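You operate a simulated robot arm through the tools that you are given. There is no shell and no other tool.

You are at the controls of a simulated robot arm. One attempt, no reset.

## Task
Put things in order on the top of the grey table. At the end: the blue brush from the top of the grey table stands where the brown flat slab stood; the black plug stands where the blue brush stood; the brown flat slab from the top of the grey table is on the orange saucer; the round black brush stands where the black plug stood; whatever was shut is shut again. Leave all else as you found it, and nothing knocked over.

It is judged by the outcome, as a careful person would: the job done as asked, and still so three seconds after it is handed in. It fails if anything else is knocked over, pushed out of place, dropped, spilled or broken.

## Robot
A 6-joint arm with a two-finger gripper, fixed in place. Base frame: the origin is on the floor under the middle of its stand, x ahead of it, y to its left, z up; the work surface is at about z = 0.76. Units: m, degrees, N and s.
With the tool pointing down near the work surface it reaches from about 0.3 to 0.68 m from the base axis. Its first joint turns from -66.0 to 66.0 degrees. Payload 2.45 kg.
The TCP is the grasp point between the finger pads, 0.03 m short of the fingertips. In the tool frame z runs along the fingers and y along their closing line. The gripper opens to 0.106 m; its body begins 0.079 m behind the TCP.
Orientation is told as [roll, pitch, yaw] about the base's x, y, z axes, in that order, counted from this pose: with the fingers straight down and closing along the base's y, the tool's x points along the base's -x, its y along +y and its z along -z.

## Interface
- The arm moves only by the tool apply_moves. Its argument "series" is a list of rows, each an object of numbers (a shift or turn left out is 0, a gripper value left out holds the last): "dx", "dy", "dz": the shift along the base's x, y, z in cm; "ax", "ay", "az": the turn, a rotation vector about the base's x, y, z in degrees; "hand": the gripper command, from -1 (shut) to 1 (fully open), values between in proportion. In form: [{"dx": .., "dy": .., "dz": .., "ax": .., "ay": .., "az": .., "hand": ..}, ...]. A call has 1 to 20 rows; each row is the pose to reach, as a shift and turn from the pose commanded when the call began. Rows are played at 5 a second. More than 0.05 m and 8.6 degrees between two rows, or a gripper value outside its range, and nothing of the call is played. A pose out of reach is approached as far as the arm can. The call stops where the force on the tool passes 40 N (or 10 N more than at its start, if that is more) or the arm is blocked; 0.2 s more then pass. Each finger travels about 0.153 m/s and halts on what it meets, pressing with about 29 N; the grip force reading is that of the motor and also rises with nothing between the fingers. The clock runs only during rows and for 0.2 s after the last one: add rows that repeat a pose to give the fingers time. The reply holds the time, the measured pose of the TCP, the force on the tool along the base axes, the opening and the grip force, in the units named above and with some noise, with the torque about the TCP (base axes, N m) and any sound that the robot's microphone picked up.
- Cameras (640 x 400 px; columns grow to the right, rows downward): "scene" is fixed at [0.0588, 0.4185, 1.3997]; the picture's right is [-0.71, -0.70, 0.00], its down [-0.43, 0.44, -0.79] and it looks along [0.55, -0.56, -0.61] (base axes); focal length 314 px, centre (320, 200). "wrist" rides on the gripper at [0.076, -0.002, -0.106] in the tool frame; the picture's right is [0.02, 1.00, 0.00], its down [-0.78, 0.02, -0.62] and it looks along [-0.62, 0.01, 0.78] (tool axes); focal length 247 px, centre (320, 200). There is no depth. A picture from a camera that has moved, and an enlarged one, comes with that camera's place and axes in the base frame and with its lens.
- camera(camera): a new picture of that camera. It takes no simulated time.
- close_up(camera, box): a new picture of the part [left, top, right, bottom] of that camera's present view, enlarged. It takes no simulated time.
- hand_in(): hands the job in; it is judged then, once.

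Places have to be worked out from the pictures, the camera data and where the tool is seen. Open the gripper and draw the arm clear of the work before you hand the job in, unless the task says otherwise.

The tools are called after "Emit:" as name(argument=value, ...) on one line, values as JSON. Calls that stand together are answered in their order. apply_moves: Moves the arm, as the interface text tells. Its arguments: {"type":"object","properties":{"series":{"type":"array","items":{"type":"object","properties":{"dx":{"type":"number"},"dy":{"type":"number"},"dz":{"type":"number"},"ax":{"type":"number"},"ay":{"type":"number"},"az":{"type":"number"},"hand":{"type":"number"}}}}},"required":["series"]} The other tools are called the same way: camera (camera) takes a picture; close_up (camera, box) takes an enlarged picture of a part of a camera's view; hand_in () hands the job in.

At the start:

```text
clock: 0.0
position: [0.3692, 0.011, 1.0358]
ee_rot: [0.0, -0.1, 0.0]
wrist_force: [0.0, 0.2, 0.3]
torque: [-0.05, -0.02, -0.02]
gripper_width: 0.1062
grip_force: 0.1
```

scene: 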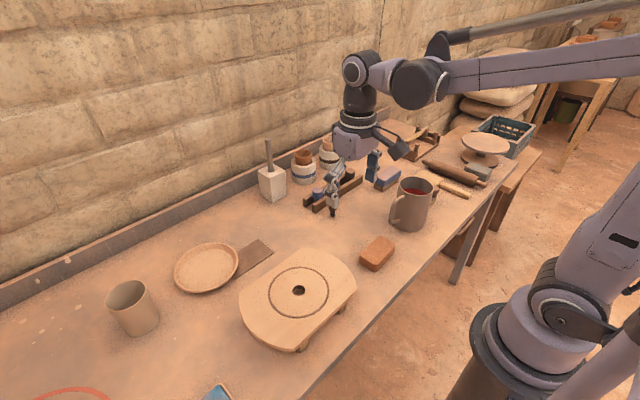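
wrist: 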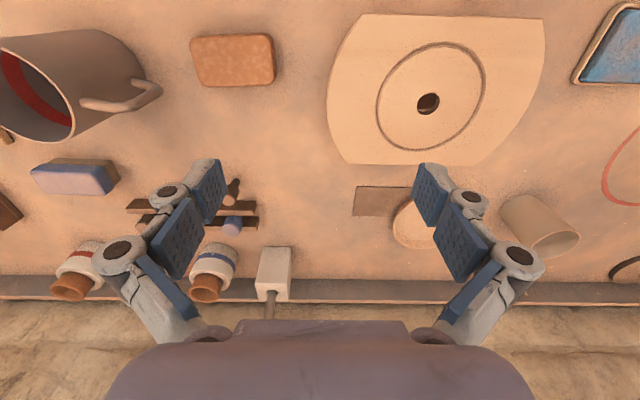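

I start by looking closely at the scene to identify the objects named in the task.

Emit:
close_up(camera="scene", box=[240, 120, 480, 270])

Emit:
close_up(camera="scene", box=[380, 80, 560, 200])

Emit:
close_up(camera="scene", box=[60, 220, 380, 400])

Emit:
close_up(camera="wrist", box=[0, 120, 320, 320])

Emit:
close_up(camera="wrist", box=[320, 120, 640, 320])

```text
2.67 times, centred on (360, 195) of scene
camera zoom: at [0.0588, 0.4185, 1.3997], right [-0.71, -0.7, 0.0], down [-0.43, 0.44, -0.79], along [0.55, -0.56, -0.61], focal length 836 px, centre (213, 213)
```

zoom: 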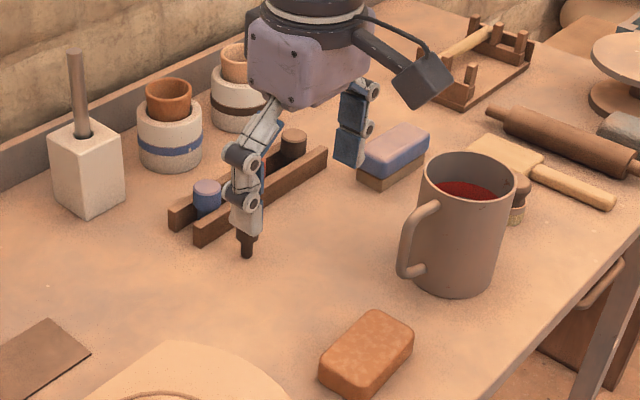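

```text
3.33 times, centred on (470, 140) of scene
camera zoom: at [0.0588, 0.4185, 1.3997], right [-0.71, -0.7, 0.0], down [-0.43, 0.44, -0.79], along [0.55, -0.56, -0.61], focal length 1045 px, centre (-180, 400)
```

zoom: 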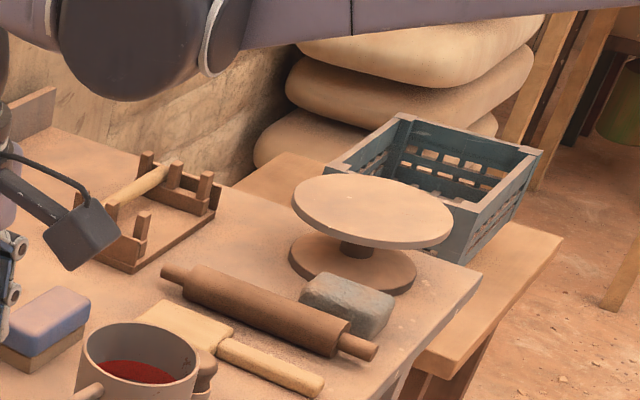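

```text
2.00 times, centred on (220, 310) of scene
camera zoom: at [0.0588, 0.4185, 1.3997], right [-0.71, -0.7, 0.0], down [-0.43, 0.44, -0.79], along [0.55, -0.56, -0.61], focal length 627 px, centre (520, -20)
```

zoom: 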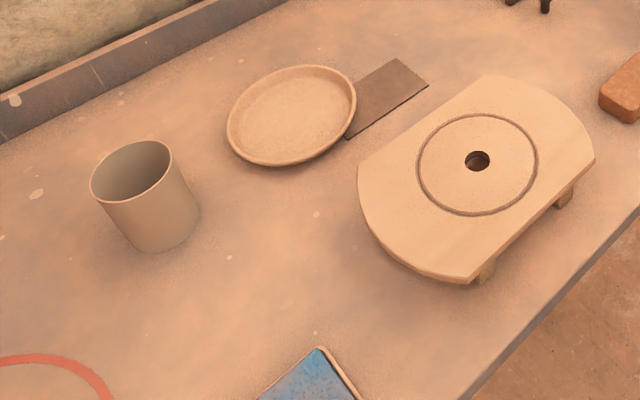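

```text
2.00 times, centred on (160, 220) of wrist
camera zoom: at [0.2925, 0.0107, 1.1436], right [-0.02, 1.0, 0.0], down [0.78, 0.02, 0.62], along [0.62, 0.01, -0.78], focal length 494 px, centre (640, 160)
```

zoom: 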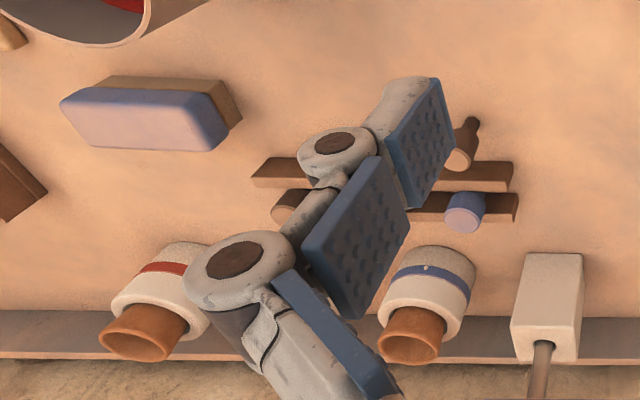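

```text
2.00 times, centred on (480, 220) of wrist
camera zoom: at [0.2925, 0.0107, 1.1436], right [-0.02, 1.0, 0.0], down [0.78, 0.02, 0.62], along [0.62, 0.01, -0.78], focal length 494 px, centre (0, 160)
```

zoom: 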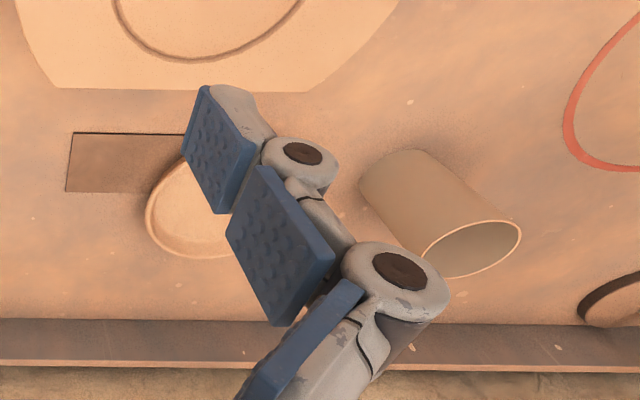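

The scene shows a beige saucer with a brown slab beside it, a blue block brush, a rack with pegs and a small dark plug. The arm blocks part of the view, so I move right at the same height to see the right side of the table.

Emit:
apply_moves(series=[{"dy": -4}, {"dy": -8}, {"dy": -12}, {"dy": -16}, {"dy": -20}, {"dy": -24}, {"dy": -28}, {"dy": -30}])

```text
clock: 1.8
position: [0.3685, -0.2889, 1.0373]
ee_rot: [0.1, -0.1, 0.0]
wrist_force: [-0.9, 0.0, 0.3]
torque: [-0.01, -0.02, 0.02]
gripper_width: 0.1061
grip_force: 0.1
```

Now new pictures from this pose.

Emit:
camera(camera="wrist")

Emit:
camera(camera="scene")

Emit:
close_up(camera="scene", box=[240, 110, 400, 210])

```text
taken
camera wrist: at [0.2919, -0.2897, 1.1437], right [-0.02, 1.0, 0.0], down [0.78, 0.02, 0.62], along [0.62, 0.01, -0.78], focal length 247 px, centre (320, 200)
```

wrist: 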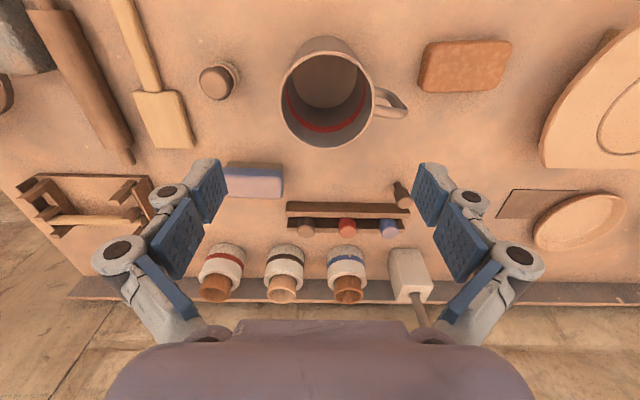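

```text
taken
```

scene: 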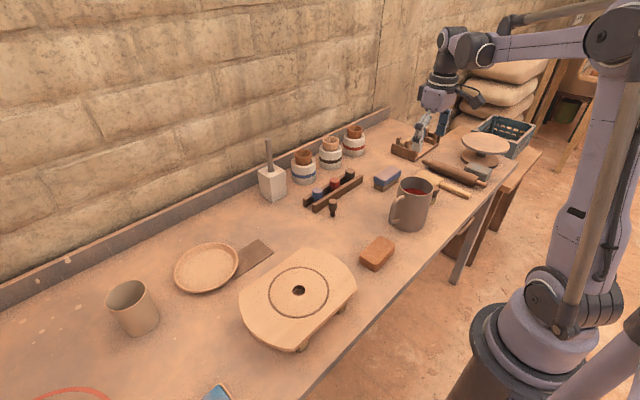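

```text
4.00 times, centred on (320, 160) of scene
camera zoom: at [0.0588, 0.4185, 1.3997], right [-0.71, -0.7, 0.0], down [-0.43, 0.44, -0.79], along [0.55, -0.56, -0.61], focal length 1254 px, centre (320, 360)
```

zoom: 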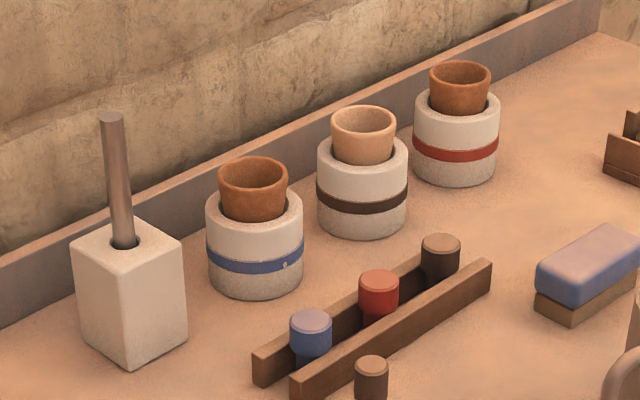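

Three pegs (blue, red, dark) sit in the rack and one dark item stands alone in front. I enlarge several parts to tell them apart.

Emit:
close_up(camera="scene", box=[300, 160, 380, 220])

Emit:
close_up(camera="scene", box=[380, 150, 500, 240])

Emit:
close_up(camera="wrist", box=[270, 170, 450, 310])

Emit:
close_up(camera="wrist", box=[0, 0, 300, 200])

Emit:
close_up(camera="scene", box=[160, 225, 280, 300])

Emit:
close_up(camera="scene", box=[430, 200, 530, 290])

```text
6.67 times, centred on (340, 190) of scene
camera zoom: at [0.0588, 0.4185, 1.3997], right [-0.71, -0.7, 0.0], down [-0.43, 0.44, -0.79], along [0.55, -0.56, -0.61], focal length 2090 px, centre (187, 267)
```

zoom: 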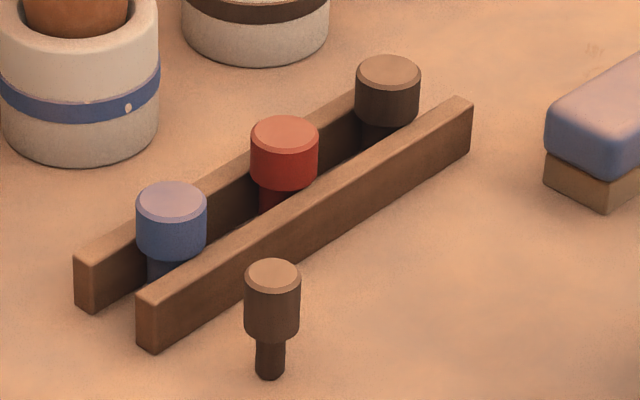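

```text
4.44 times, centred on (440, 195) of scene
camera zoom: at [0.0588, 0.4185, 1.3997], right [-0.71, -0.7, 0.0], down [-0.43, 0.44, -0.79], along [0.55, -0.56, -0.61], focal length 1394 px, centre (-213, 222)
```

zoom: 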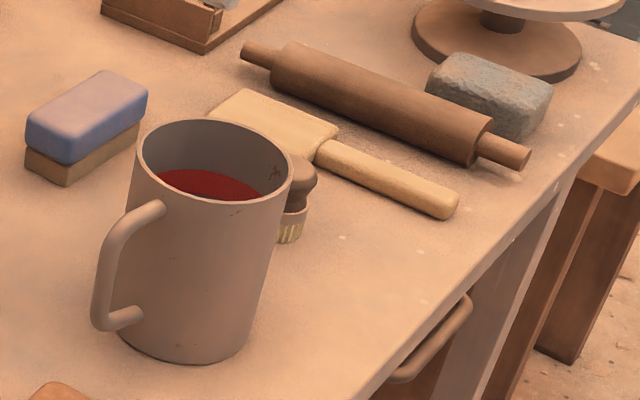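

```text
2.86 times, centred on (360, 240) of wrist
camera zoom: at [0.2919, -0.2897, 1.1437], right [-0.02, 1.0, 0.0], down [0.78, 0.02, 0.62], along [0.62, 0.01, -0.78], focal length 706 px, centre (206, 86)
```

zoom: 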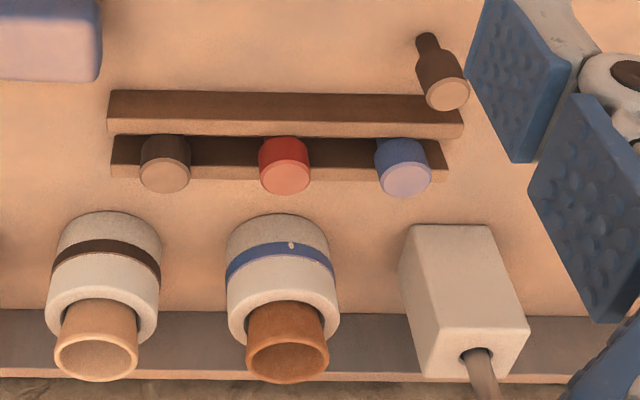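

```text
2.00 times, centred on (150, 100) of wrist
camera zoom: at [0.2919, -0.2897, 1.1437], right [-0.02, 1.0, 0.0], down [0.78, 0.02, 0.62], along [0.62, 0.01, -0.78], focal length 494 px, centre (660, 400)
```

zoom: 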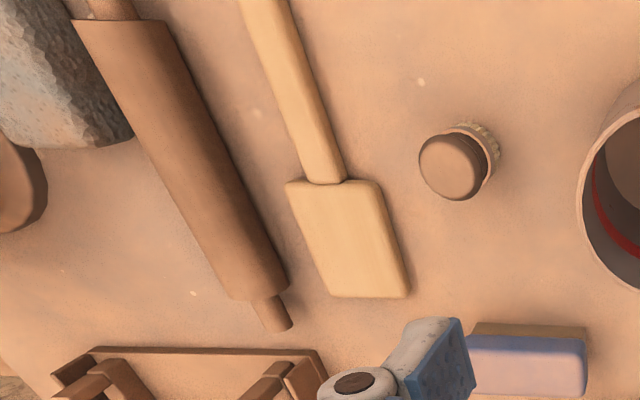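

```text
5.33 times, centred on (220, 262) of scene
camera zoom: at [0.0588, 0.4185, 1.3997], right [-0.71, -0.7, 0.0], down [-0.43, 0.44, -0.79], along [0.55, -0.56, -0.61], focal length 1672 px, centre (853, -133)
```

zoom: 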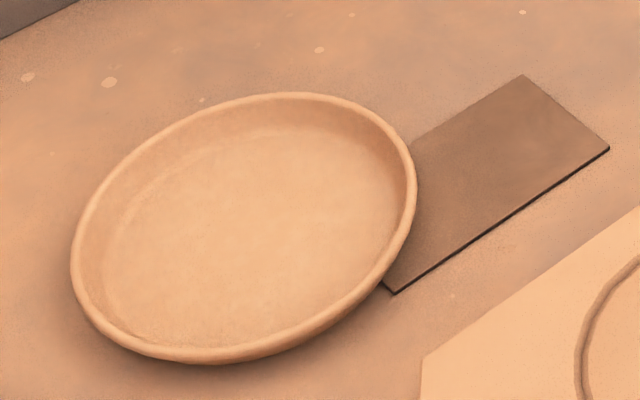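

```text
4.44 times, centred on (480, 245) of scene
camera zoom: at [0.0588, 0.4185, 1.3997], right [-0.71, -0.7, 0.0], down [-0.43, 0.44, -0.79], along [0.55, -0.56, -0.61], focal length 1394 px, centre (-391, 0)
```

zoom: 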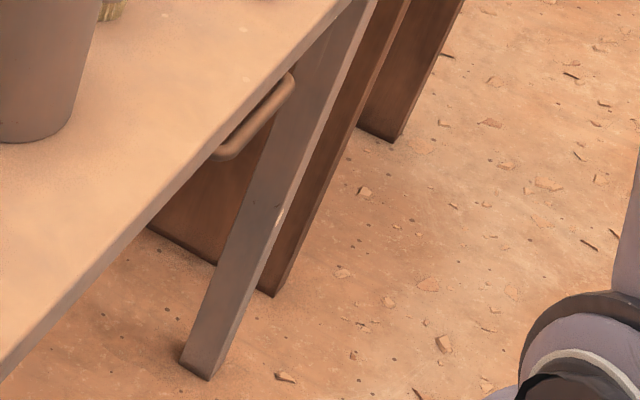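

The free dark item looks like a small plug with a stem, and the thing by the mug is a round brush with bristles. I now move left to see the rest of the table before deciding which items are meant.

Emit:
apply_moves(series=[{"dy": 5}, {"dy": 10}, {"dy": 15}, {"dy": 20}, {"dy": 25}, {"dy": 30}, {"dy": 35}, {"dy": 40}, {"dy": 45}, {"dy": 50}, {"dy": 55}, {"dy": 58}])

Emit:
camera(camera="wrist")

Emit:
camera(camera="scene")

```text
clock: 4.4
position: [0.3687, 0.2937, 1.0363]
ee_rot: [0.0, -0.2, -0.1]
wrist_force: [-0.5, -0.1, 0.2]
torque: [-0.01, 0.02, 0.0]
gripper_width: 0.1061
grip_force: 0.0
```

```text
taken
camera wrist: at [0.2919, 0.2928, 1.1425], right [-0.02, 1.0, 0.0], down [0.78, 0.02, 0.62], along [0.62, 0.01, -0.78], focal length 247 px, centre (320, 200)
```

wrist: 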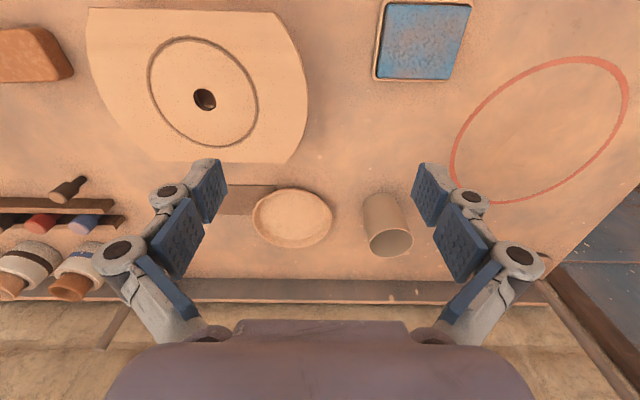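

```text
taken
```

scene: 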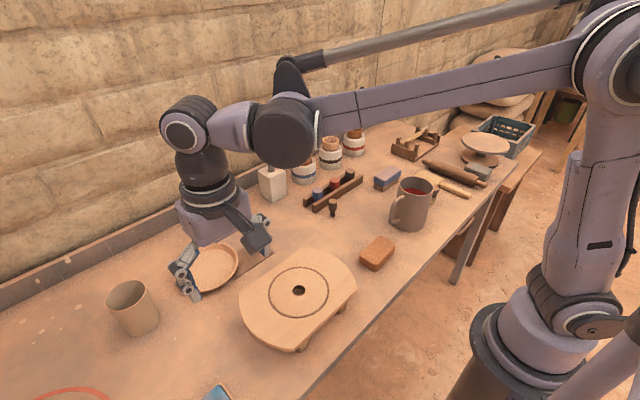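

Only one saucer is visible (the tan-orange plate), with the thin brown slab tucked against it. I enlarge that part, then move in on the rack and plug.

Emit:
close_up(camera="wrist", box=[200, 160, 360, 260])

Emit:
close_up(camera="wrist", box=[340, 0, 640, 180])

Emit:
apply_moves(series=[{"dy": -5}, {"dy": -10}, {"dy": -15, "dx": 1}, {"dy": -20, "dx": 2}, {"dy": -25, "dx": 3}, {"dy": -30, "dx": 4, "dz": -2}, {"dy": -35, "dx": 4, "dz": -3}, {"dy": -40, "dx": 4, "dz": -4}, {"dy": -45, "dx": 4, "dz": -5}])

Emit:
camera(camera="wrist")

```text
4.00 times, centred on (280, 210) of wrist
camera zoom: at [0.2919, 0.2928, 1.1425], right [-0.02, 1.0, 0.0], down [0.78, 0.02, 0.62], along [0.62, 0.01, -0.78], focal length 988 px, centre (480, 160)
```

zoom: 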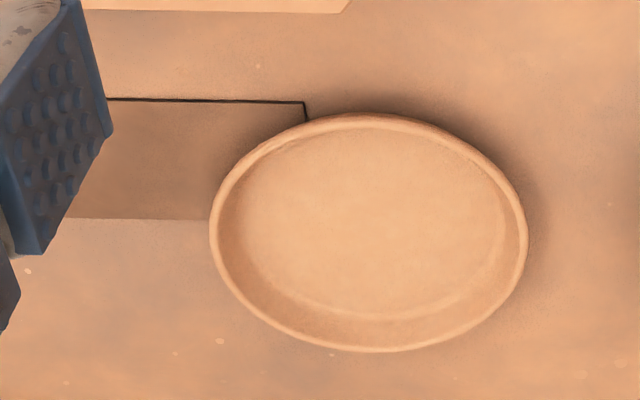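

```text
2.13 times, centred on (490, 90) of wrist
camera zoom: at [0.2919, 0.2928, 1.1425], right [-0.02, 1.0, 0.0], down [0.78, 0.02, 0.62], along [0.62, 0.01, -0.78], focal length 527 px, centre (-43, 435)
```

zoom: 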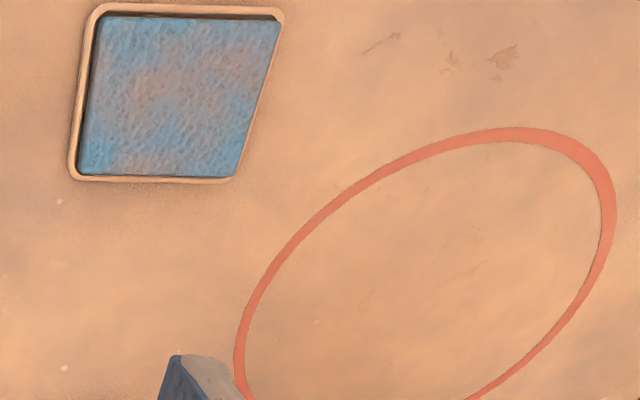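

```text
refused: row 3 steps farther than a row can; nothing moved
```

```text
taken
camera wrist: at [0.2919, 0.2928, 1.1425], right [-0.02, 1.0, 0.0], down [0.78, 0.02, 0.62], along [0.62, 0.01, -0.78], focal length 247 px, centre (320, 200)
```

wrist: 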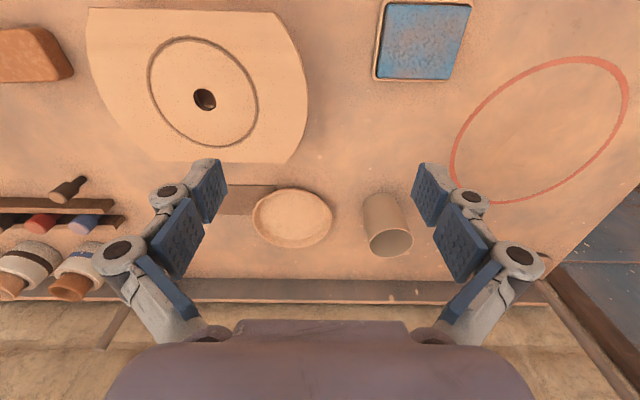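

The slab (about 7.4 x 12.7 cm, centre near x=0.596, y=0.152) clearly runs under the saucer rim, so I will need to handle the saucer carefully. The last move was refused for a step too long; I redo it with smaller steps to see the rack and plug up close.

Emit:
apply_moves(series=[{"dy": -4.5}, {"dy": -9}, {"dy": -13.5, "dx": 1}, {"dy": -18, "dx": 2}, {"dy": -22.5, "dx": 3}, {"dy": -27, "dx": 4}, {"dy": -31, "dx": 4, "dz": -2}, {"dy": -35, "dx": 4, "dz": -4}, {"dy": -39, "dx": 4, "dz": -5}, {"dy": -43, "dx": 4, "dz": -6}])

Emit:
camera(camera="wrist")

```text
clock: 6.6
position: [0.4099, -0.137, 0.9774]
ee_rot: [0.0, -0.1, 0.1]
wrist_force: [0.0, -0.7, 0.6]
torque: [0.0, 0.01, 0.0]
gripper_width: 0.1059
grip_force: 0.0
```

```text
taken
camera wrist: at [0.3336, -0.1384, 1.0836], right [-0.02, 1.0, 0.0], down [0.78, 0.02, 0.62], along [0.62, 0.01, -0.78], focal length 247 px, centre (320, 200)
```

wrist: 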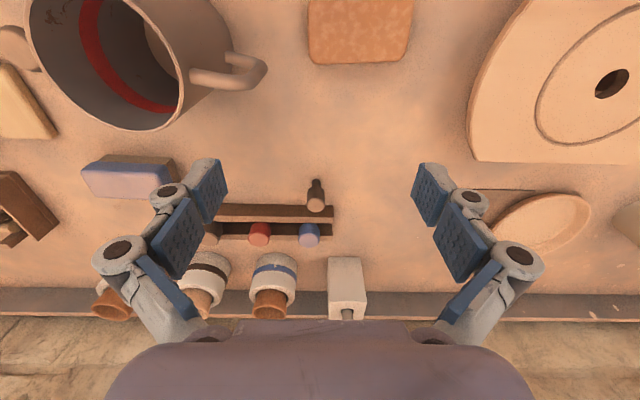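

Emit:
close_up(camera="wrist", box=[200, 160, 360, 260])

Emit:
close_up(camera="wrist", box=[0, 0, 200, 240])

```text
4.00 times, centred on (280, 210) of wrist
camera zoom: at [0.3336, -0.1384, 1.0836], right [-0.02, 1.0, 0.0], down [0.78, 0.02, 0.62], along [0.62, 0.01, -0.78], focal length 988 px, centre (480, 160)
```

zoom: 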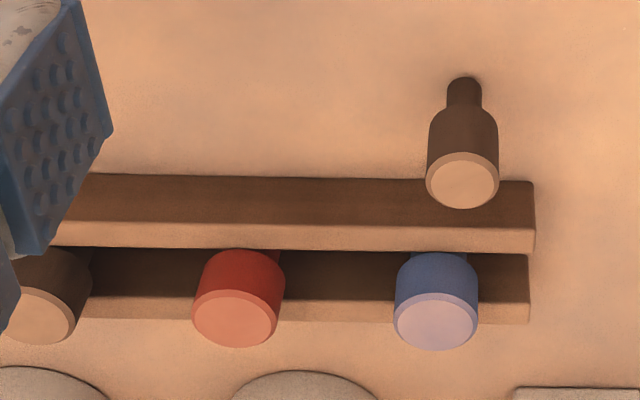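

```text
1.67 times, centred on (100, 120) of wrist
camera zoom: at [0.3336, -0.1384, 1.0836], right [-0.02, 1.0, 0.0], down [0.78, 0.02, 0.62], along [0.62, 0.01, -0.78], focal length 412 px, centre (687, 333)
```

zoom: 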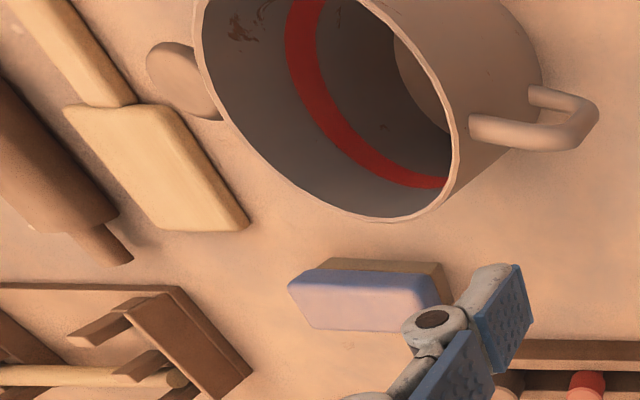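

The free-standing dark plug is smaller than the rack pegs, so it is the one that gets moved. Next I check the saucer/slab overlap from a low angle, moving left and tilting the tool forward.

Emit:
apply_moves(series=[{"dy": 4.5}, {"dy": 9}, {"dy": 13.5}, {"dy": 18}, {"dy": 22.5}, {"dy": 27, "ay": -6}, {"dy": 31.5, "ay": -12}, {"dy": 33, "ay": -18, "dz": -2}, {"dy": 33, "ay": -24, "dz": -4}, {"dy": 33, "ay": -30, "dz": -6}])

Emit:
camera(camera="wrist")

Emit:
camera(camera="scene")

```text
clock: 8.8
position: [0.4095, 0.1924, 0.918]
ee_rot: [0.0, -30.2, 0.0]
wrist_force: [0.0, -0.2, 0.1]
torque: [-0.01, -0.01, -0.03]
gripper_width: 0.1059
grip_force: 0.1
```

```text
taken
camera wrist: at [0.2889, 0.1914, 0.9715], right [-0.02, 1.0, -0.01], down [0.36, 0.02, 0.93], along [0.93, 0.01, -0.36], focal length 247 px, centre (320, 200)
```

wrist: 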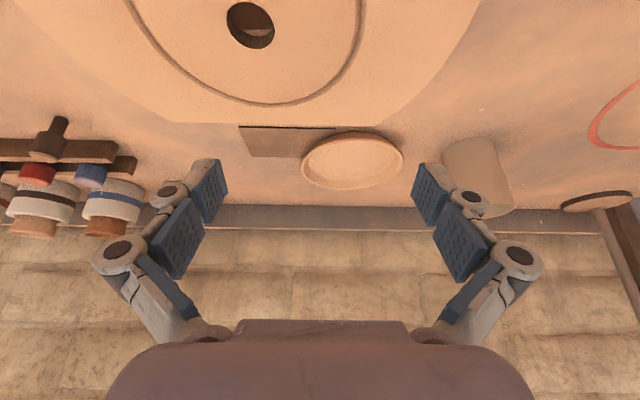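

```text
taken
```

scene: 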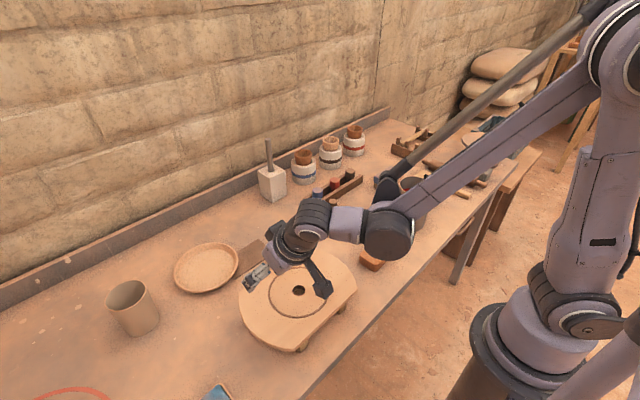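

Emit:
close_up(camera="wrist", box=[230, 110, 420, 200])

Emit:
close_up(camera="wrist", box=[200, 0, 330, 60])

```text
3.37 times, centred on (325, 155) of wrist
camera zoom: at [0.2889, 0.1914, 0.9715], right [-0.02, 1.0, -0.01], down [0.36, 0.02, 0.93], along [0.93, 0.01, -0.36], focal length 832 px, centre (303, 352)
```

zoom: 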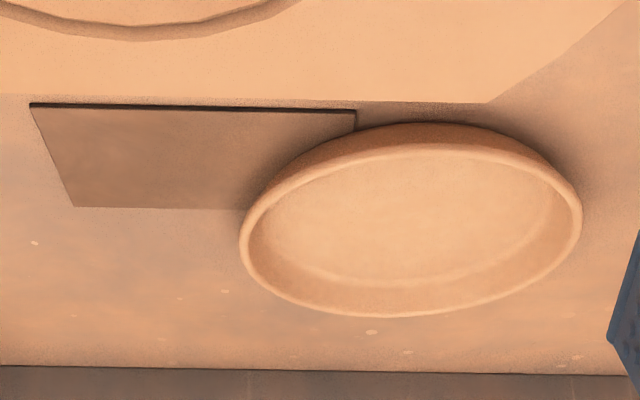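

```text
4.92 times, centred on (265, 30) of wrist
camera zoom: at [0.2889, 0.1914, 0.9715], right [-0.02, 1.0, -0.01], down [0.36, 0.02, 0.93], along [0.93, 0.01, -0.36], focal length 1216 px, centre (591, 1037)
```

zoom: 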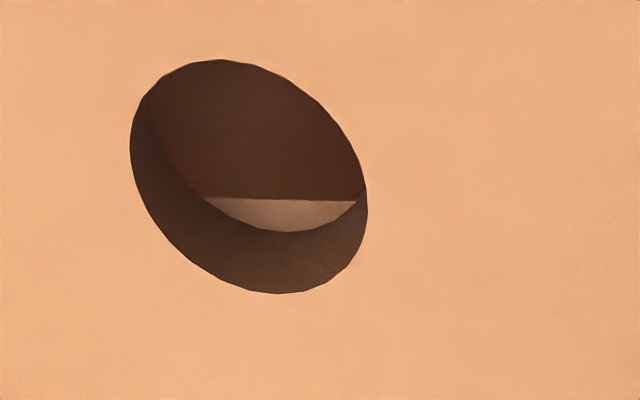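

The saucer has a rounded underside and the slab's end seems to pass beneath it. I go lower and tilt more to see whether the saucer actually rests on the slab.

Emit:
apply_moves(series=[{"ay": -5, "dz": -1}, {"ay": -10, "dz": -3}, {"ay": -15, "dz": -5}, {"ay": -18, "dz": -6}])

Emit:
close_up(camera="wrist", box=[200, 90, 440, 240])

Emit:
camera(camera="wrist")

```text
clock: 9.8
position: [0.4183, 0.1999, 0.8788]
ee_rot: [0.0, -48.0, 0.0]
wrist_force: [0.3, 0.0, 0.5]
torque: [0.0, 0.01, 0.04]
gripper_width: 0.1058
grip_force: 0.0
out of reach, approached as far as the arm can: row 3, 4
```

```text
2.67 times, centred on (320, 165) of wrist
camera zoom: at [0.2878, 0.1983, 0.8936], right [-0.01, 1.0, -0.02], down [0.06, 0.02, 1.0], along [1.0, 0.01, -0.06], focal length 659 px, centre (320, 293)
```

zoom: 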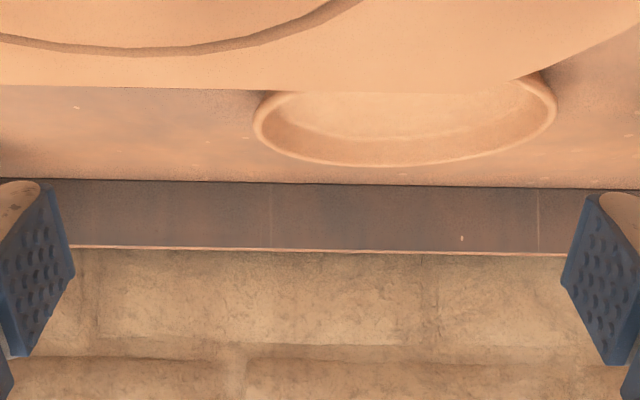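

```text
taken
camera wrist: at [0.2878, 0.1983, 0.8936], right [-0.01, 1.0, -0.02], down [0.06, 0.02, 1.0], along [1.0, 0.01, -0.06], focal length 247 px, centre (320, 200)
```

wrist: 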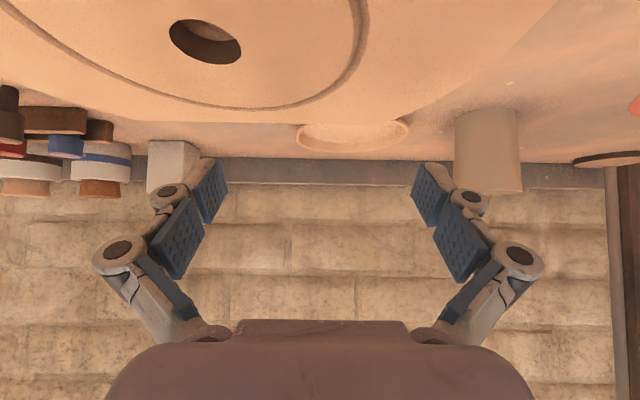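

The board hides the contact, but the rim looks slightly higher on the slab side, so the saucer is probably resting on the slab's end. I return to an upright pose higher up before approaching the slab.

Emit:
apply_moves(series=[{"ay": 6, "dz": 2}, {"ay": 12, "dz": 4}, {"ay": 18, "dz": 6}, {"ay": 24, "dz": 8}, {"ay": 30, "dz": 10}, {"ay": 36, "dz": 12}, {"ay": 42, "dz": 13}, {"ay": 48, "dz": 14}])

```text
clock: 11.6
position: [0.4184, 0.1999, 1.0203]
ee_rot: [0.0, 0.0, 0.0]
wrist_force: [0.1, 0.8, 0.1]
torque: [-0.01, 0.04, -0.03]
gripper_width: 0.1062
grip_force: 0.1
```

Upright again at (0.418, 0.200, 1.020). Now I yaw 90° and move above the slab's free right end, staying high, to check alignment.

Emit:
apply_moves(series=[{"az": 7.5, "dx": 1.5, "dy": -0.7}, {"az": 15, "dx": 3, "dy": -1.4}, {"az": 22.5, "dx": 4.5, "dy": -2.1}, {"az": 30, "dx": 6, "dy": -2.8}, {"az": 37.5, "dx": 7.5, "dy": -3.5}, {"az": 45, "dx": 9, "dy": -4.2}, {"az": 52.5, "dx": 10.5, "dy": -5, "dz": -1}, {"az": 60, "dx": 12, "dy": -6, "dz": -2}, {"az": 67.5, "dx": 13.5, "dy": -7, "dz": -3}, {"az": 75, "dx": 15, "dy": -8, "dz": -5}, {"az": 82.5, "dx": 16.5, "dy": -8.5, "dz": -7}, {"az": 90, "dx": 17.8, "dy": -8.5, "dz": -9}])

Emit:
camera(camera="wrist")

Emit:
camera(camera="scene")

```text
clock: 14.2
position: [0.5975, 0.114, 0.9292]
ee_rot: [0.0, -0.1, 90.0]
wrist_force: [0.3, -0.5, -0.1]
torque: [0.02, 0.03, 0.02]
gripper_width: 0.106
grip_force: 0.0
```

```text
taken
camera wrist: at [0.5985, 0.0379, 1.0356], right [-1.0, -0.02, 0.0], down [-0.02, 0.78, 0.62], along [-0.01, 0.62, -0.78], focal length 247 px, centre (320, 200)
```

wrist: 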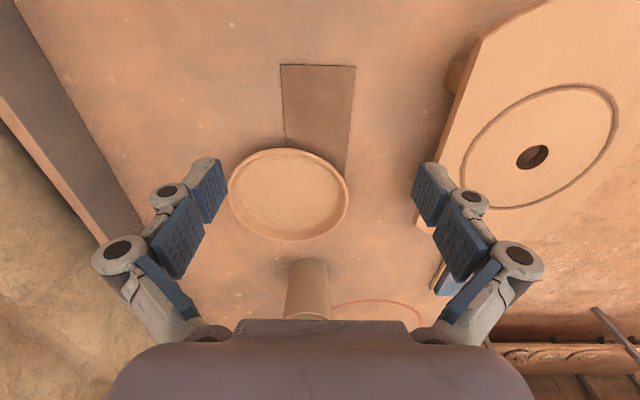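

```text
taken
```

scene: 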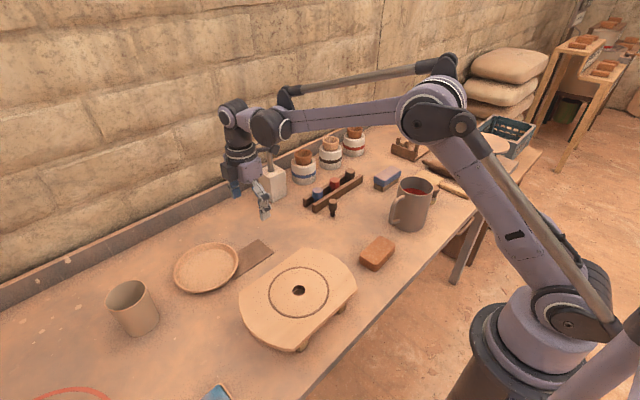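

The slab sits right under the TCP, spanning x≈0.562–0.635 with its free end at y≈0.087; the saucer centre is near (0.632, 0.242). I lower over the slab's free end, fingers open, and stop just above the table.

Emit:
apply_moves(series=[{"dz": -4}, {"dz": -8}, {"dz": -11}, {"dz": -12.5}, {"dz": -13}, {"dz": -13.2}, {"dz": -13.4}])

Emit:
camera(camera="wrist")

Emit:
close_up(camera="scene", box=[180, 180, 320, 300])

```text
clock: 15.8
position: [0.599, 0.1154, 0.7953]
ee_rot: [0.0, -0.2, 90.1]
wrist_force: [-0.1, 0.4, -0.7]
torque: [0.03, -0.01, 0.0]
gripper_width: 0.1062
grip_force: 0.0
```

```text
taken
camera wrist: at [0.5991, 0.0384, 0.9019], right [-1.0, -0.02, 0.0], down [-0.02, 0.78, 0.62], along [-0.01, 0.62, -0.78], focal length 247 px, centre (320, 200)
```

wrist: 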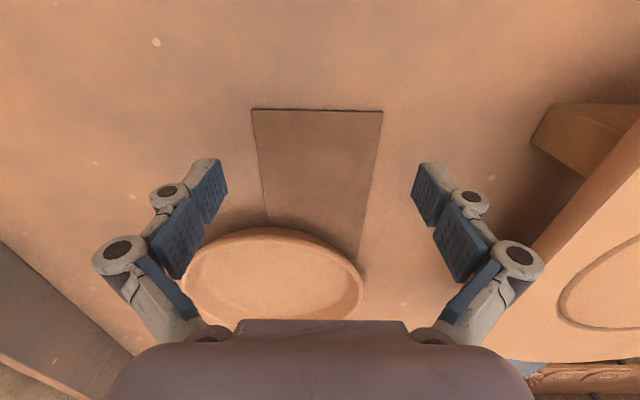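

```text
3.33 times, centred on (250, 240) of scene
camera zoom: at [0.0588, 0.4185, 1.3997], right [-0.71, -0.7, 0.0], down [-0.43, 0.44, -0.79], along [0.55, -0.56, -0.61], focal length 1045 px, centre (553, 67)
```

zoom: 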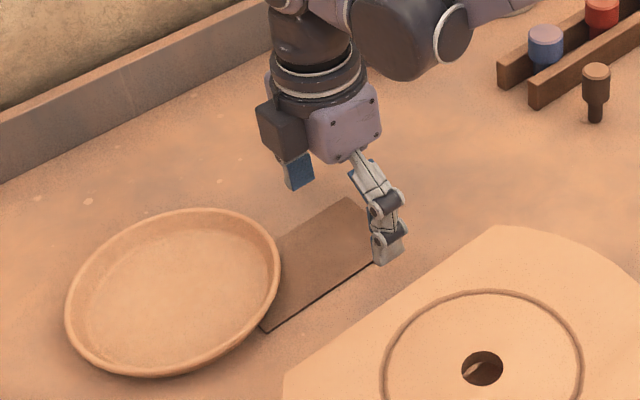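

The fingers straddle the slab nicely centred. I ease down in millimetre steps until the fingertips nearly touch the table, watching the force.

Emit:
apply_moves(series=[{"dz": -0.1}, {"dz": -0.2}, {"dz": -0.3}, {"dz": -0.35}, {"dz": -0.4}])

```text
clock: 17.0
position: [0.5963, 0.1145, 0.7926]
ee_rot: [0.0, 0.0, 90.0]
wrist_force: [-0.1, 1.4, -0.5]
torque: [0.03, 0.02, -0.03]
gripper_width: 0.1063
grip_force: 0.0
```

Still no contact force at z≈0.792. I continue down a little further in half-millimetre steps.

Emit:
apply_moves(series=[{"dz": -0.05}, {"dz": -0.1}, {"dz": -0.15}, {"dz": -0.2}])

Emit:
close_up(camera="scene", box=[230, 210, 310, 270])

```text
clock: 18.0
position: [0.5969, 0.1145, 0.7892]
ee_rot: [-0.1, 0.0, 90.1]
wrist_force: [0.2, -0.7, -0.5]
torque: [0.01, -0.02, -0.03]
gripper_width: 0.1059
grip_force: 0.0
```

```text
6.67 times, centred on (270, 240) of scene
camera zoom: at [0.0588, 0.4185, 1.3997], right [-0.71, -0.7, 0.0], down [-0.43, 0.44, -0.79], along [0.55, -0.56, -0.61], focal length 2090 px, centre (653, -67)
```

zoom: 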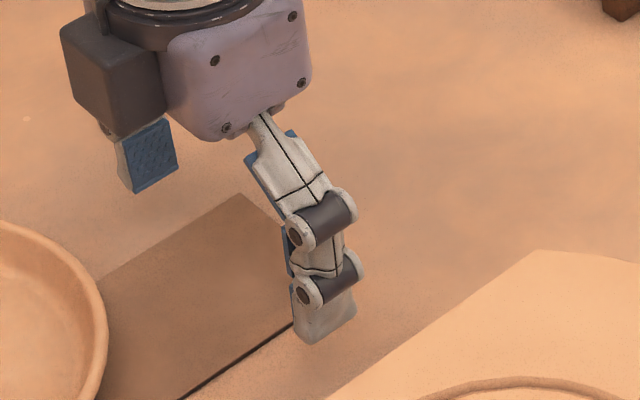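

No contact yet at a commanded z of about 0.790. I continue in small steps to feel for the table.

Emit:
apply_moves(series=[{"dz": -0.05}, {"dz": -0.1}, {"dz": -0.15}, {"dz": -0.2}])

```text
clock: 19.0
position: [0.5969, 0.1137, 0.7878]
ee_rot: [0.0, 0.0, 90.0]
wrist_force: [0.5, 0.1, 0.4]
torque: [-0.01, 0.0, 0.02]
gripper_width: 0.1057
grip_force: 0.1
```

Still no contact (z≈0.788). I try closing gently toward the slab's width to see whether the fingertips catch its edges at this height.

Emit:
apply_moves(series=[{"hand": 0.6}, {"hand": 0.4}, {"hand": 0.25}, {"hand": 0.2}, {"hand": 0.2}, {"hand": 0.2}])

Emit:
close_up(camera="scene", box=[230, 210, 310, 270])

Emit:
camera(camera="wrist")

```text
clock: 20.4
position: [0.5968, 0.1144, 0.7882]
ee_rot: [-0.1, 0.0, 90.0]
wrist_force: [0.4, -0.6, 9.5]
torque: [-0.04, -0.12, 0.03]
gripper_width: 0.0639
grip_force: 0.1
```

```text
6.67 times, centred on (270, 240) of scene
camera zoom: at [0.0586, 0.4185, 1.3997], right [-0.71, -0.7, 0.0], down [-0.43, 0.44, -0.79], along [0.55, -0.56, -0.61], focal length 2090 px, centre (653, -67)
```

zoom: 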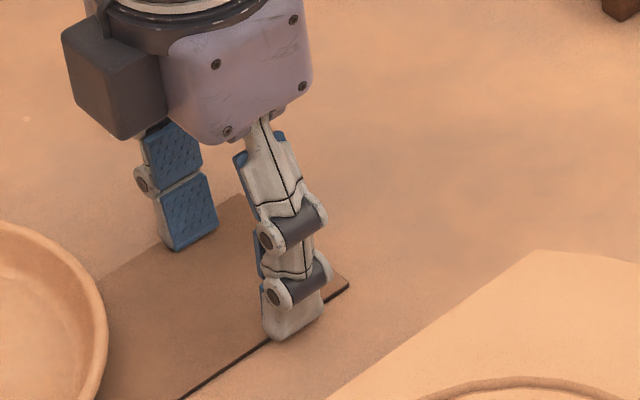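

```text
taken
camera wrist: at [0.5982, 0.0386, 0.8946], right [-1.0, -0.02, 0.0], down [-0.02, 0.78, 0.62], along [-0.01, 0.62, -0.78], focal length 247 px, centre (320, 200)
```

wrist: 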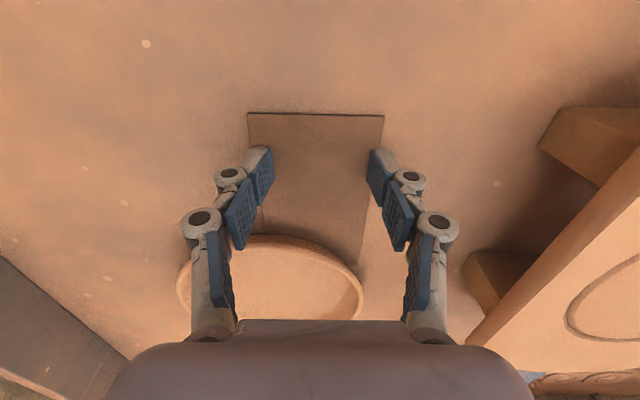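

The fingertips slid onto the slab's top (9.5 N upward), so they were a bit too high. I lift, open to just wider than the slab, and lower further beside its edges until they touch the table.

Emit:
apply_moves(series=[{"dz": 0.5, "hand": 0.2}, {"dz": 1.0, "hand": 0.65}, {"dz": 1.0, "hand": 0.65}, {"dz": 1.0, "hand": 0.65}, {"dz": 0.5, "hand": 0.65}, {"dz": 0.2, "hand": 0.65}, {"dz": 0.0, "hand": 0.65}])

Emit:
camera(camera="wrist")

```text
clock: 22.0
position: [0.5988, 0.1162, 0.7884]
ee_rot: [-0.1, 0.0, 89.9]
wrist_force: [0.1, 0.5, 0.3]
torque: [0.02, 0.0, -0.01]
gripper_width: 0.0872
grip_force: 0.1
```

```text
taken
camera wrist: at [0.5985, 0.0383, 0.8943], right [-1.0, -0.02, 0.0], down [-0.02, 0.78, 0.62], along [-0.01, 0.62, -0.78], focal length 247 px, centre (320, 200)
```

wrist: 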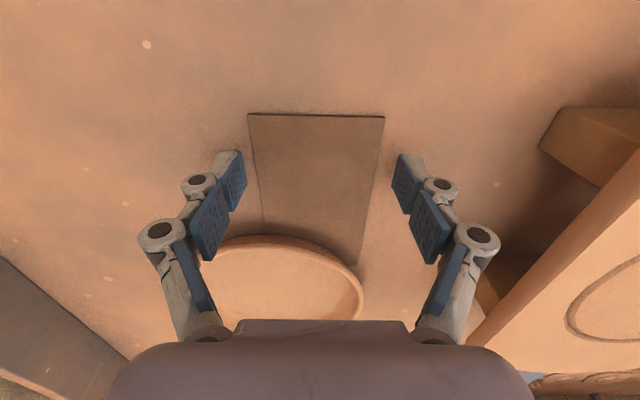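

Fingers now sit just outside the slab edges. I lower in half-millimetre steps to find the table.

Emit:
apply_moves(series=[{"dz": -0.05}, {"dz": -0.1}, {"dz": -0.15}, {"dz": -0.2}])

```text
clock: 23.0
position: [0.5967, 0.1152, 0.7854]
ee_rot: [0.0, -0.1, 90.0]
wrist_force: [1.1, -0.1, -0.4]
torque: [-0.01, -0.01, 0.01]
gripper_width: 0.0873
grip_force: 0.0
```

Emit:
apply_moves(series=[{"dz": -0.05}, {"dz": -0.1}, {"dz": -0.15}, {"dz": -0.2}])

```text
clock: 24.0
position: [0.5975, 0.1148, 0.7823]
ee_rot: [0.0, -0.1, 90.1]
wrist_force: [0.1, 0.1, 0.0]
torque: [0.02, -0.03, -0.02]
gripper_width: 0.0876
grip_force: 0.1
```

No contact yet at z≈0.783 with this opening. I try closing on the slab now from this lower height.

Emit:
apply_moves(series=[{"hand": 0.55}, {"hand": 0.45}, {"hand": 0.35}, {"hand": 0.25}, {"hand": 0.2}, {"hand": 0.2}])

Emit:
close_up(camera="scene", box=[230, 210, 310, 270])

Emit:
camera(camera="wrist")

```text
clock: 25.4
position: [0.5974, 0.1144, 0.7849]
ee_rot: [-0.3, -0.1, 89.9]
wrist_force: [13.6, 1.1, 12.2]
torque: [-0.05, -0.78, 0.1]
gripper_width: 0.0779
grip_force: 10.6
```

```text
6.67 times, centred on (270, 240) of scene
camera zoom: at [0.0589, 0.4185, 1.3997], right [-0.71, -0.7, 0.0], down [-0.43, 0.44, -0.79], along [0.55, -0.56, -0.61], focal length 2090 px, centre (653, -67)
```

zoom: 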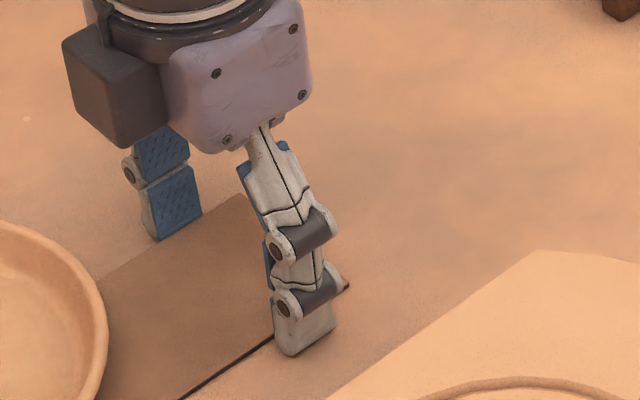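

```text
taken
camera wrist: at [0.5991, 0.0388, 0.89], right [-1.0, -0.02, 0.0], down [-0.02, 0.78, 0.62], along [-0.01, 0.62, -0.78], focal length 247 px, centre (320, 200)
```

wrist: 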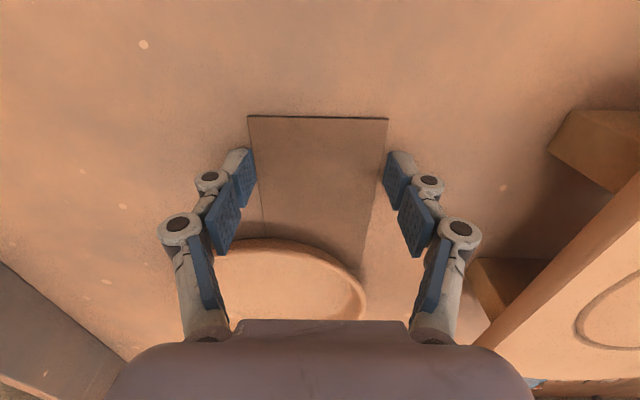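

The fingers have stopped at 0.078 m with grip force building and the tips on the table, apparently at the slab's edges. I relieve the downward push by 1 mm and close further to firm the grip.

Emit:
apply_moves(series=[{"dz": 0.05, "hand": 0.1}, {"dz": 0.1, "hand": 0.0}, {"dz": 0.1, "hand": 0.0}, {"dz": 0.1, "hand": 0.0}])

Emit:
camera(camera="wrist")

```text
clock: 26.4
position: [0.599, 0.1142, 0.7837]
ee_rot: [-0.5, 0.0, 90.1]
wrist_force: [23.7, -0.6, 2.0]
torque: [-0.02, -0.83, 0.15]
gripper_width: 0.0747
grip_force: 45.4
```

```text
taken
camera wrist: at [0.5997, 0.0387, 0.8906], right [-1.0, -0.02, -0.01], down [-0.02, 0.78, 0.62], along [-0.01, 0.62, -0.78], focal length 247 px, centre (320, 200)
```

wrist: 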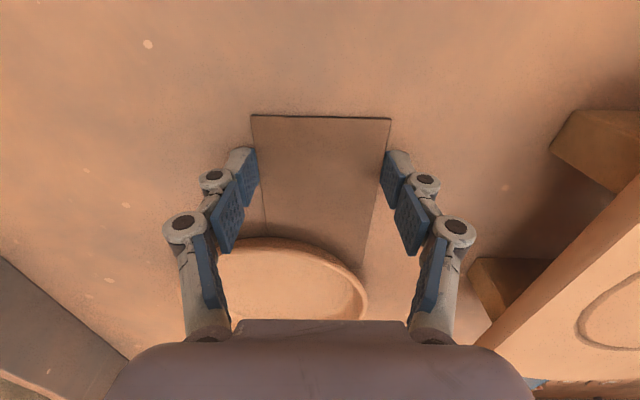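

The grip motor is loaded but there is a 24 N sideways push, so the contact isn't symmetric. I look closely at both fingertips.

Emit:
close_up(camera="wrist", box=[200, 90, 300, 210])

Emit:
close_up(camera="wrist", box=[350, 90, 450, 210])

Emit:
close_up(camera="scene", box=[235, 225, 285, 265])

```text
3.33 times, centred on (250, 150) of wrist
camera zoom: at [0.5997, 0.0387, 0.8906], right [-1.0, -0.02, -0.01], down [-0.02, 0.78, 0.62], along [-0.01, 0.62, -0.78], focal length 823 px, centre (553, 367)
```

zoom: 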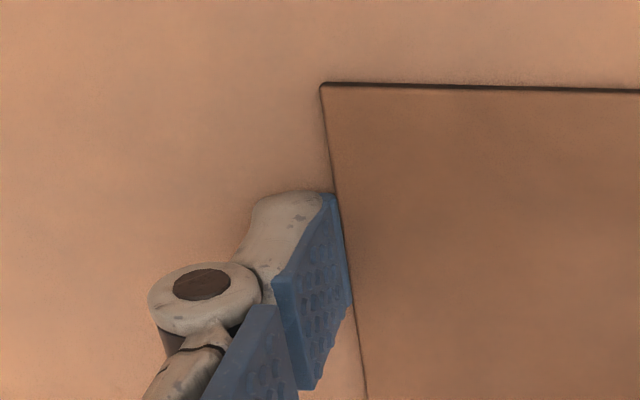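

```text
3.33 times, centred on (400, 150) of wrist
camera zoom: at [0.5997, 0.0387, 0.8906], right [-1.0, -0.02, -0.01], down [-0.02, 0.78, 0.62], along [-0.01, 0.62, -0.78], focal length 823 px, centre (53, 367)
```

zoom: 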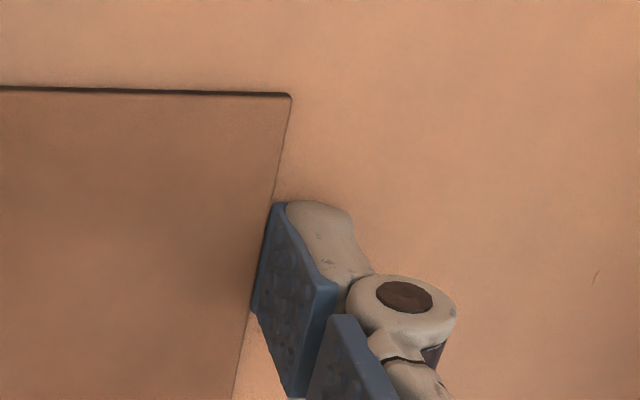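

```text
10.00 times, centred on (260, 245) of scene
camera zoom: at [0.0593, 0.4185, 1.3997], right [-0.71, -0.7, 0.0], down [-0.43, 0.44, -0.79], along [0.55, -0.56, -0.61], focal length 3136 px, centre (920, -250)
```

zoom: 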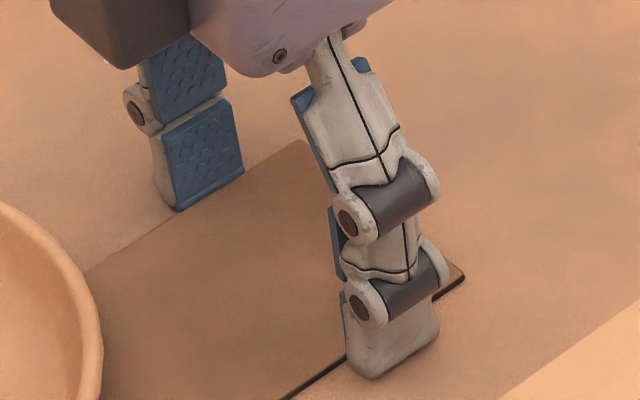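

Both pads appear seated on the slab's two edges (slab unmoved: x 0.562–0.636, right end y 0.085). I shift 2 mm toward +x to relieve the sideways load before pulling.

Emit:
apply_moves(series=[{"dx": 0.1}, {"dx": 0.2}, {"dx": 0.2}])

```text
clock: 27.2
position: [0.5987, 0.1146, 0.784]
ee_rot: [-0.3, -0.1, 90.0]
wrist_force: [2.1, -0.2, 3.2]
torque: [-0.44, -2.86, -0.11]
gripper_width: 0.0746
grip_force: 45.0
```

The sideways force is gone but the torque reading jumped; I hold still for a moment to see whether it settles.

Emit:
apply_moves(series=[{"dz": 0.05}, {"dz": 0.1}, {"dz": 0.1}])

Emit:
camera(camera="wrist")

```text
clock: 28.0
position: [0.5991, 0.1156, 0.7853]
ee_rot: [-0.1, -0.1, 90.0]
wrist_force: [4.5, 0.7, -15.0]
torque: [-0.11, -1.71, -0.11]
gripper_width: 0.0744
grip_force: 44.1
```

```text
taken
camera wrist: at [0.6008, 0.0388, 0.8907], right [-1.0, -0.02, 0.0], down [-0.02, 0.78, 0.62], along [-0.01, 0.62, -0.78], focal length 247 px, centre (320, 200)
```

wrist: 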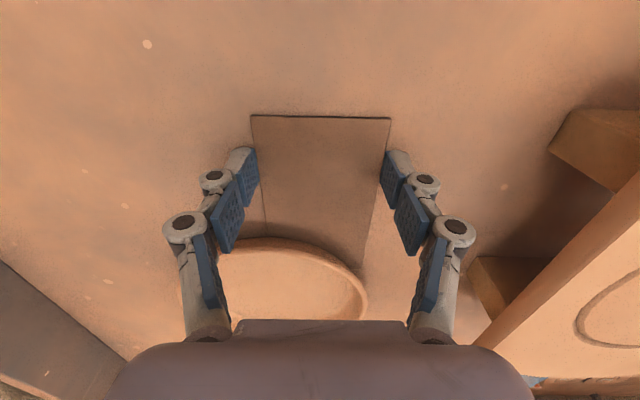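

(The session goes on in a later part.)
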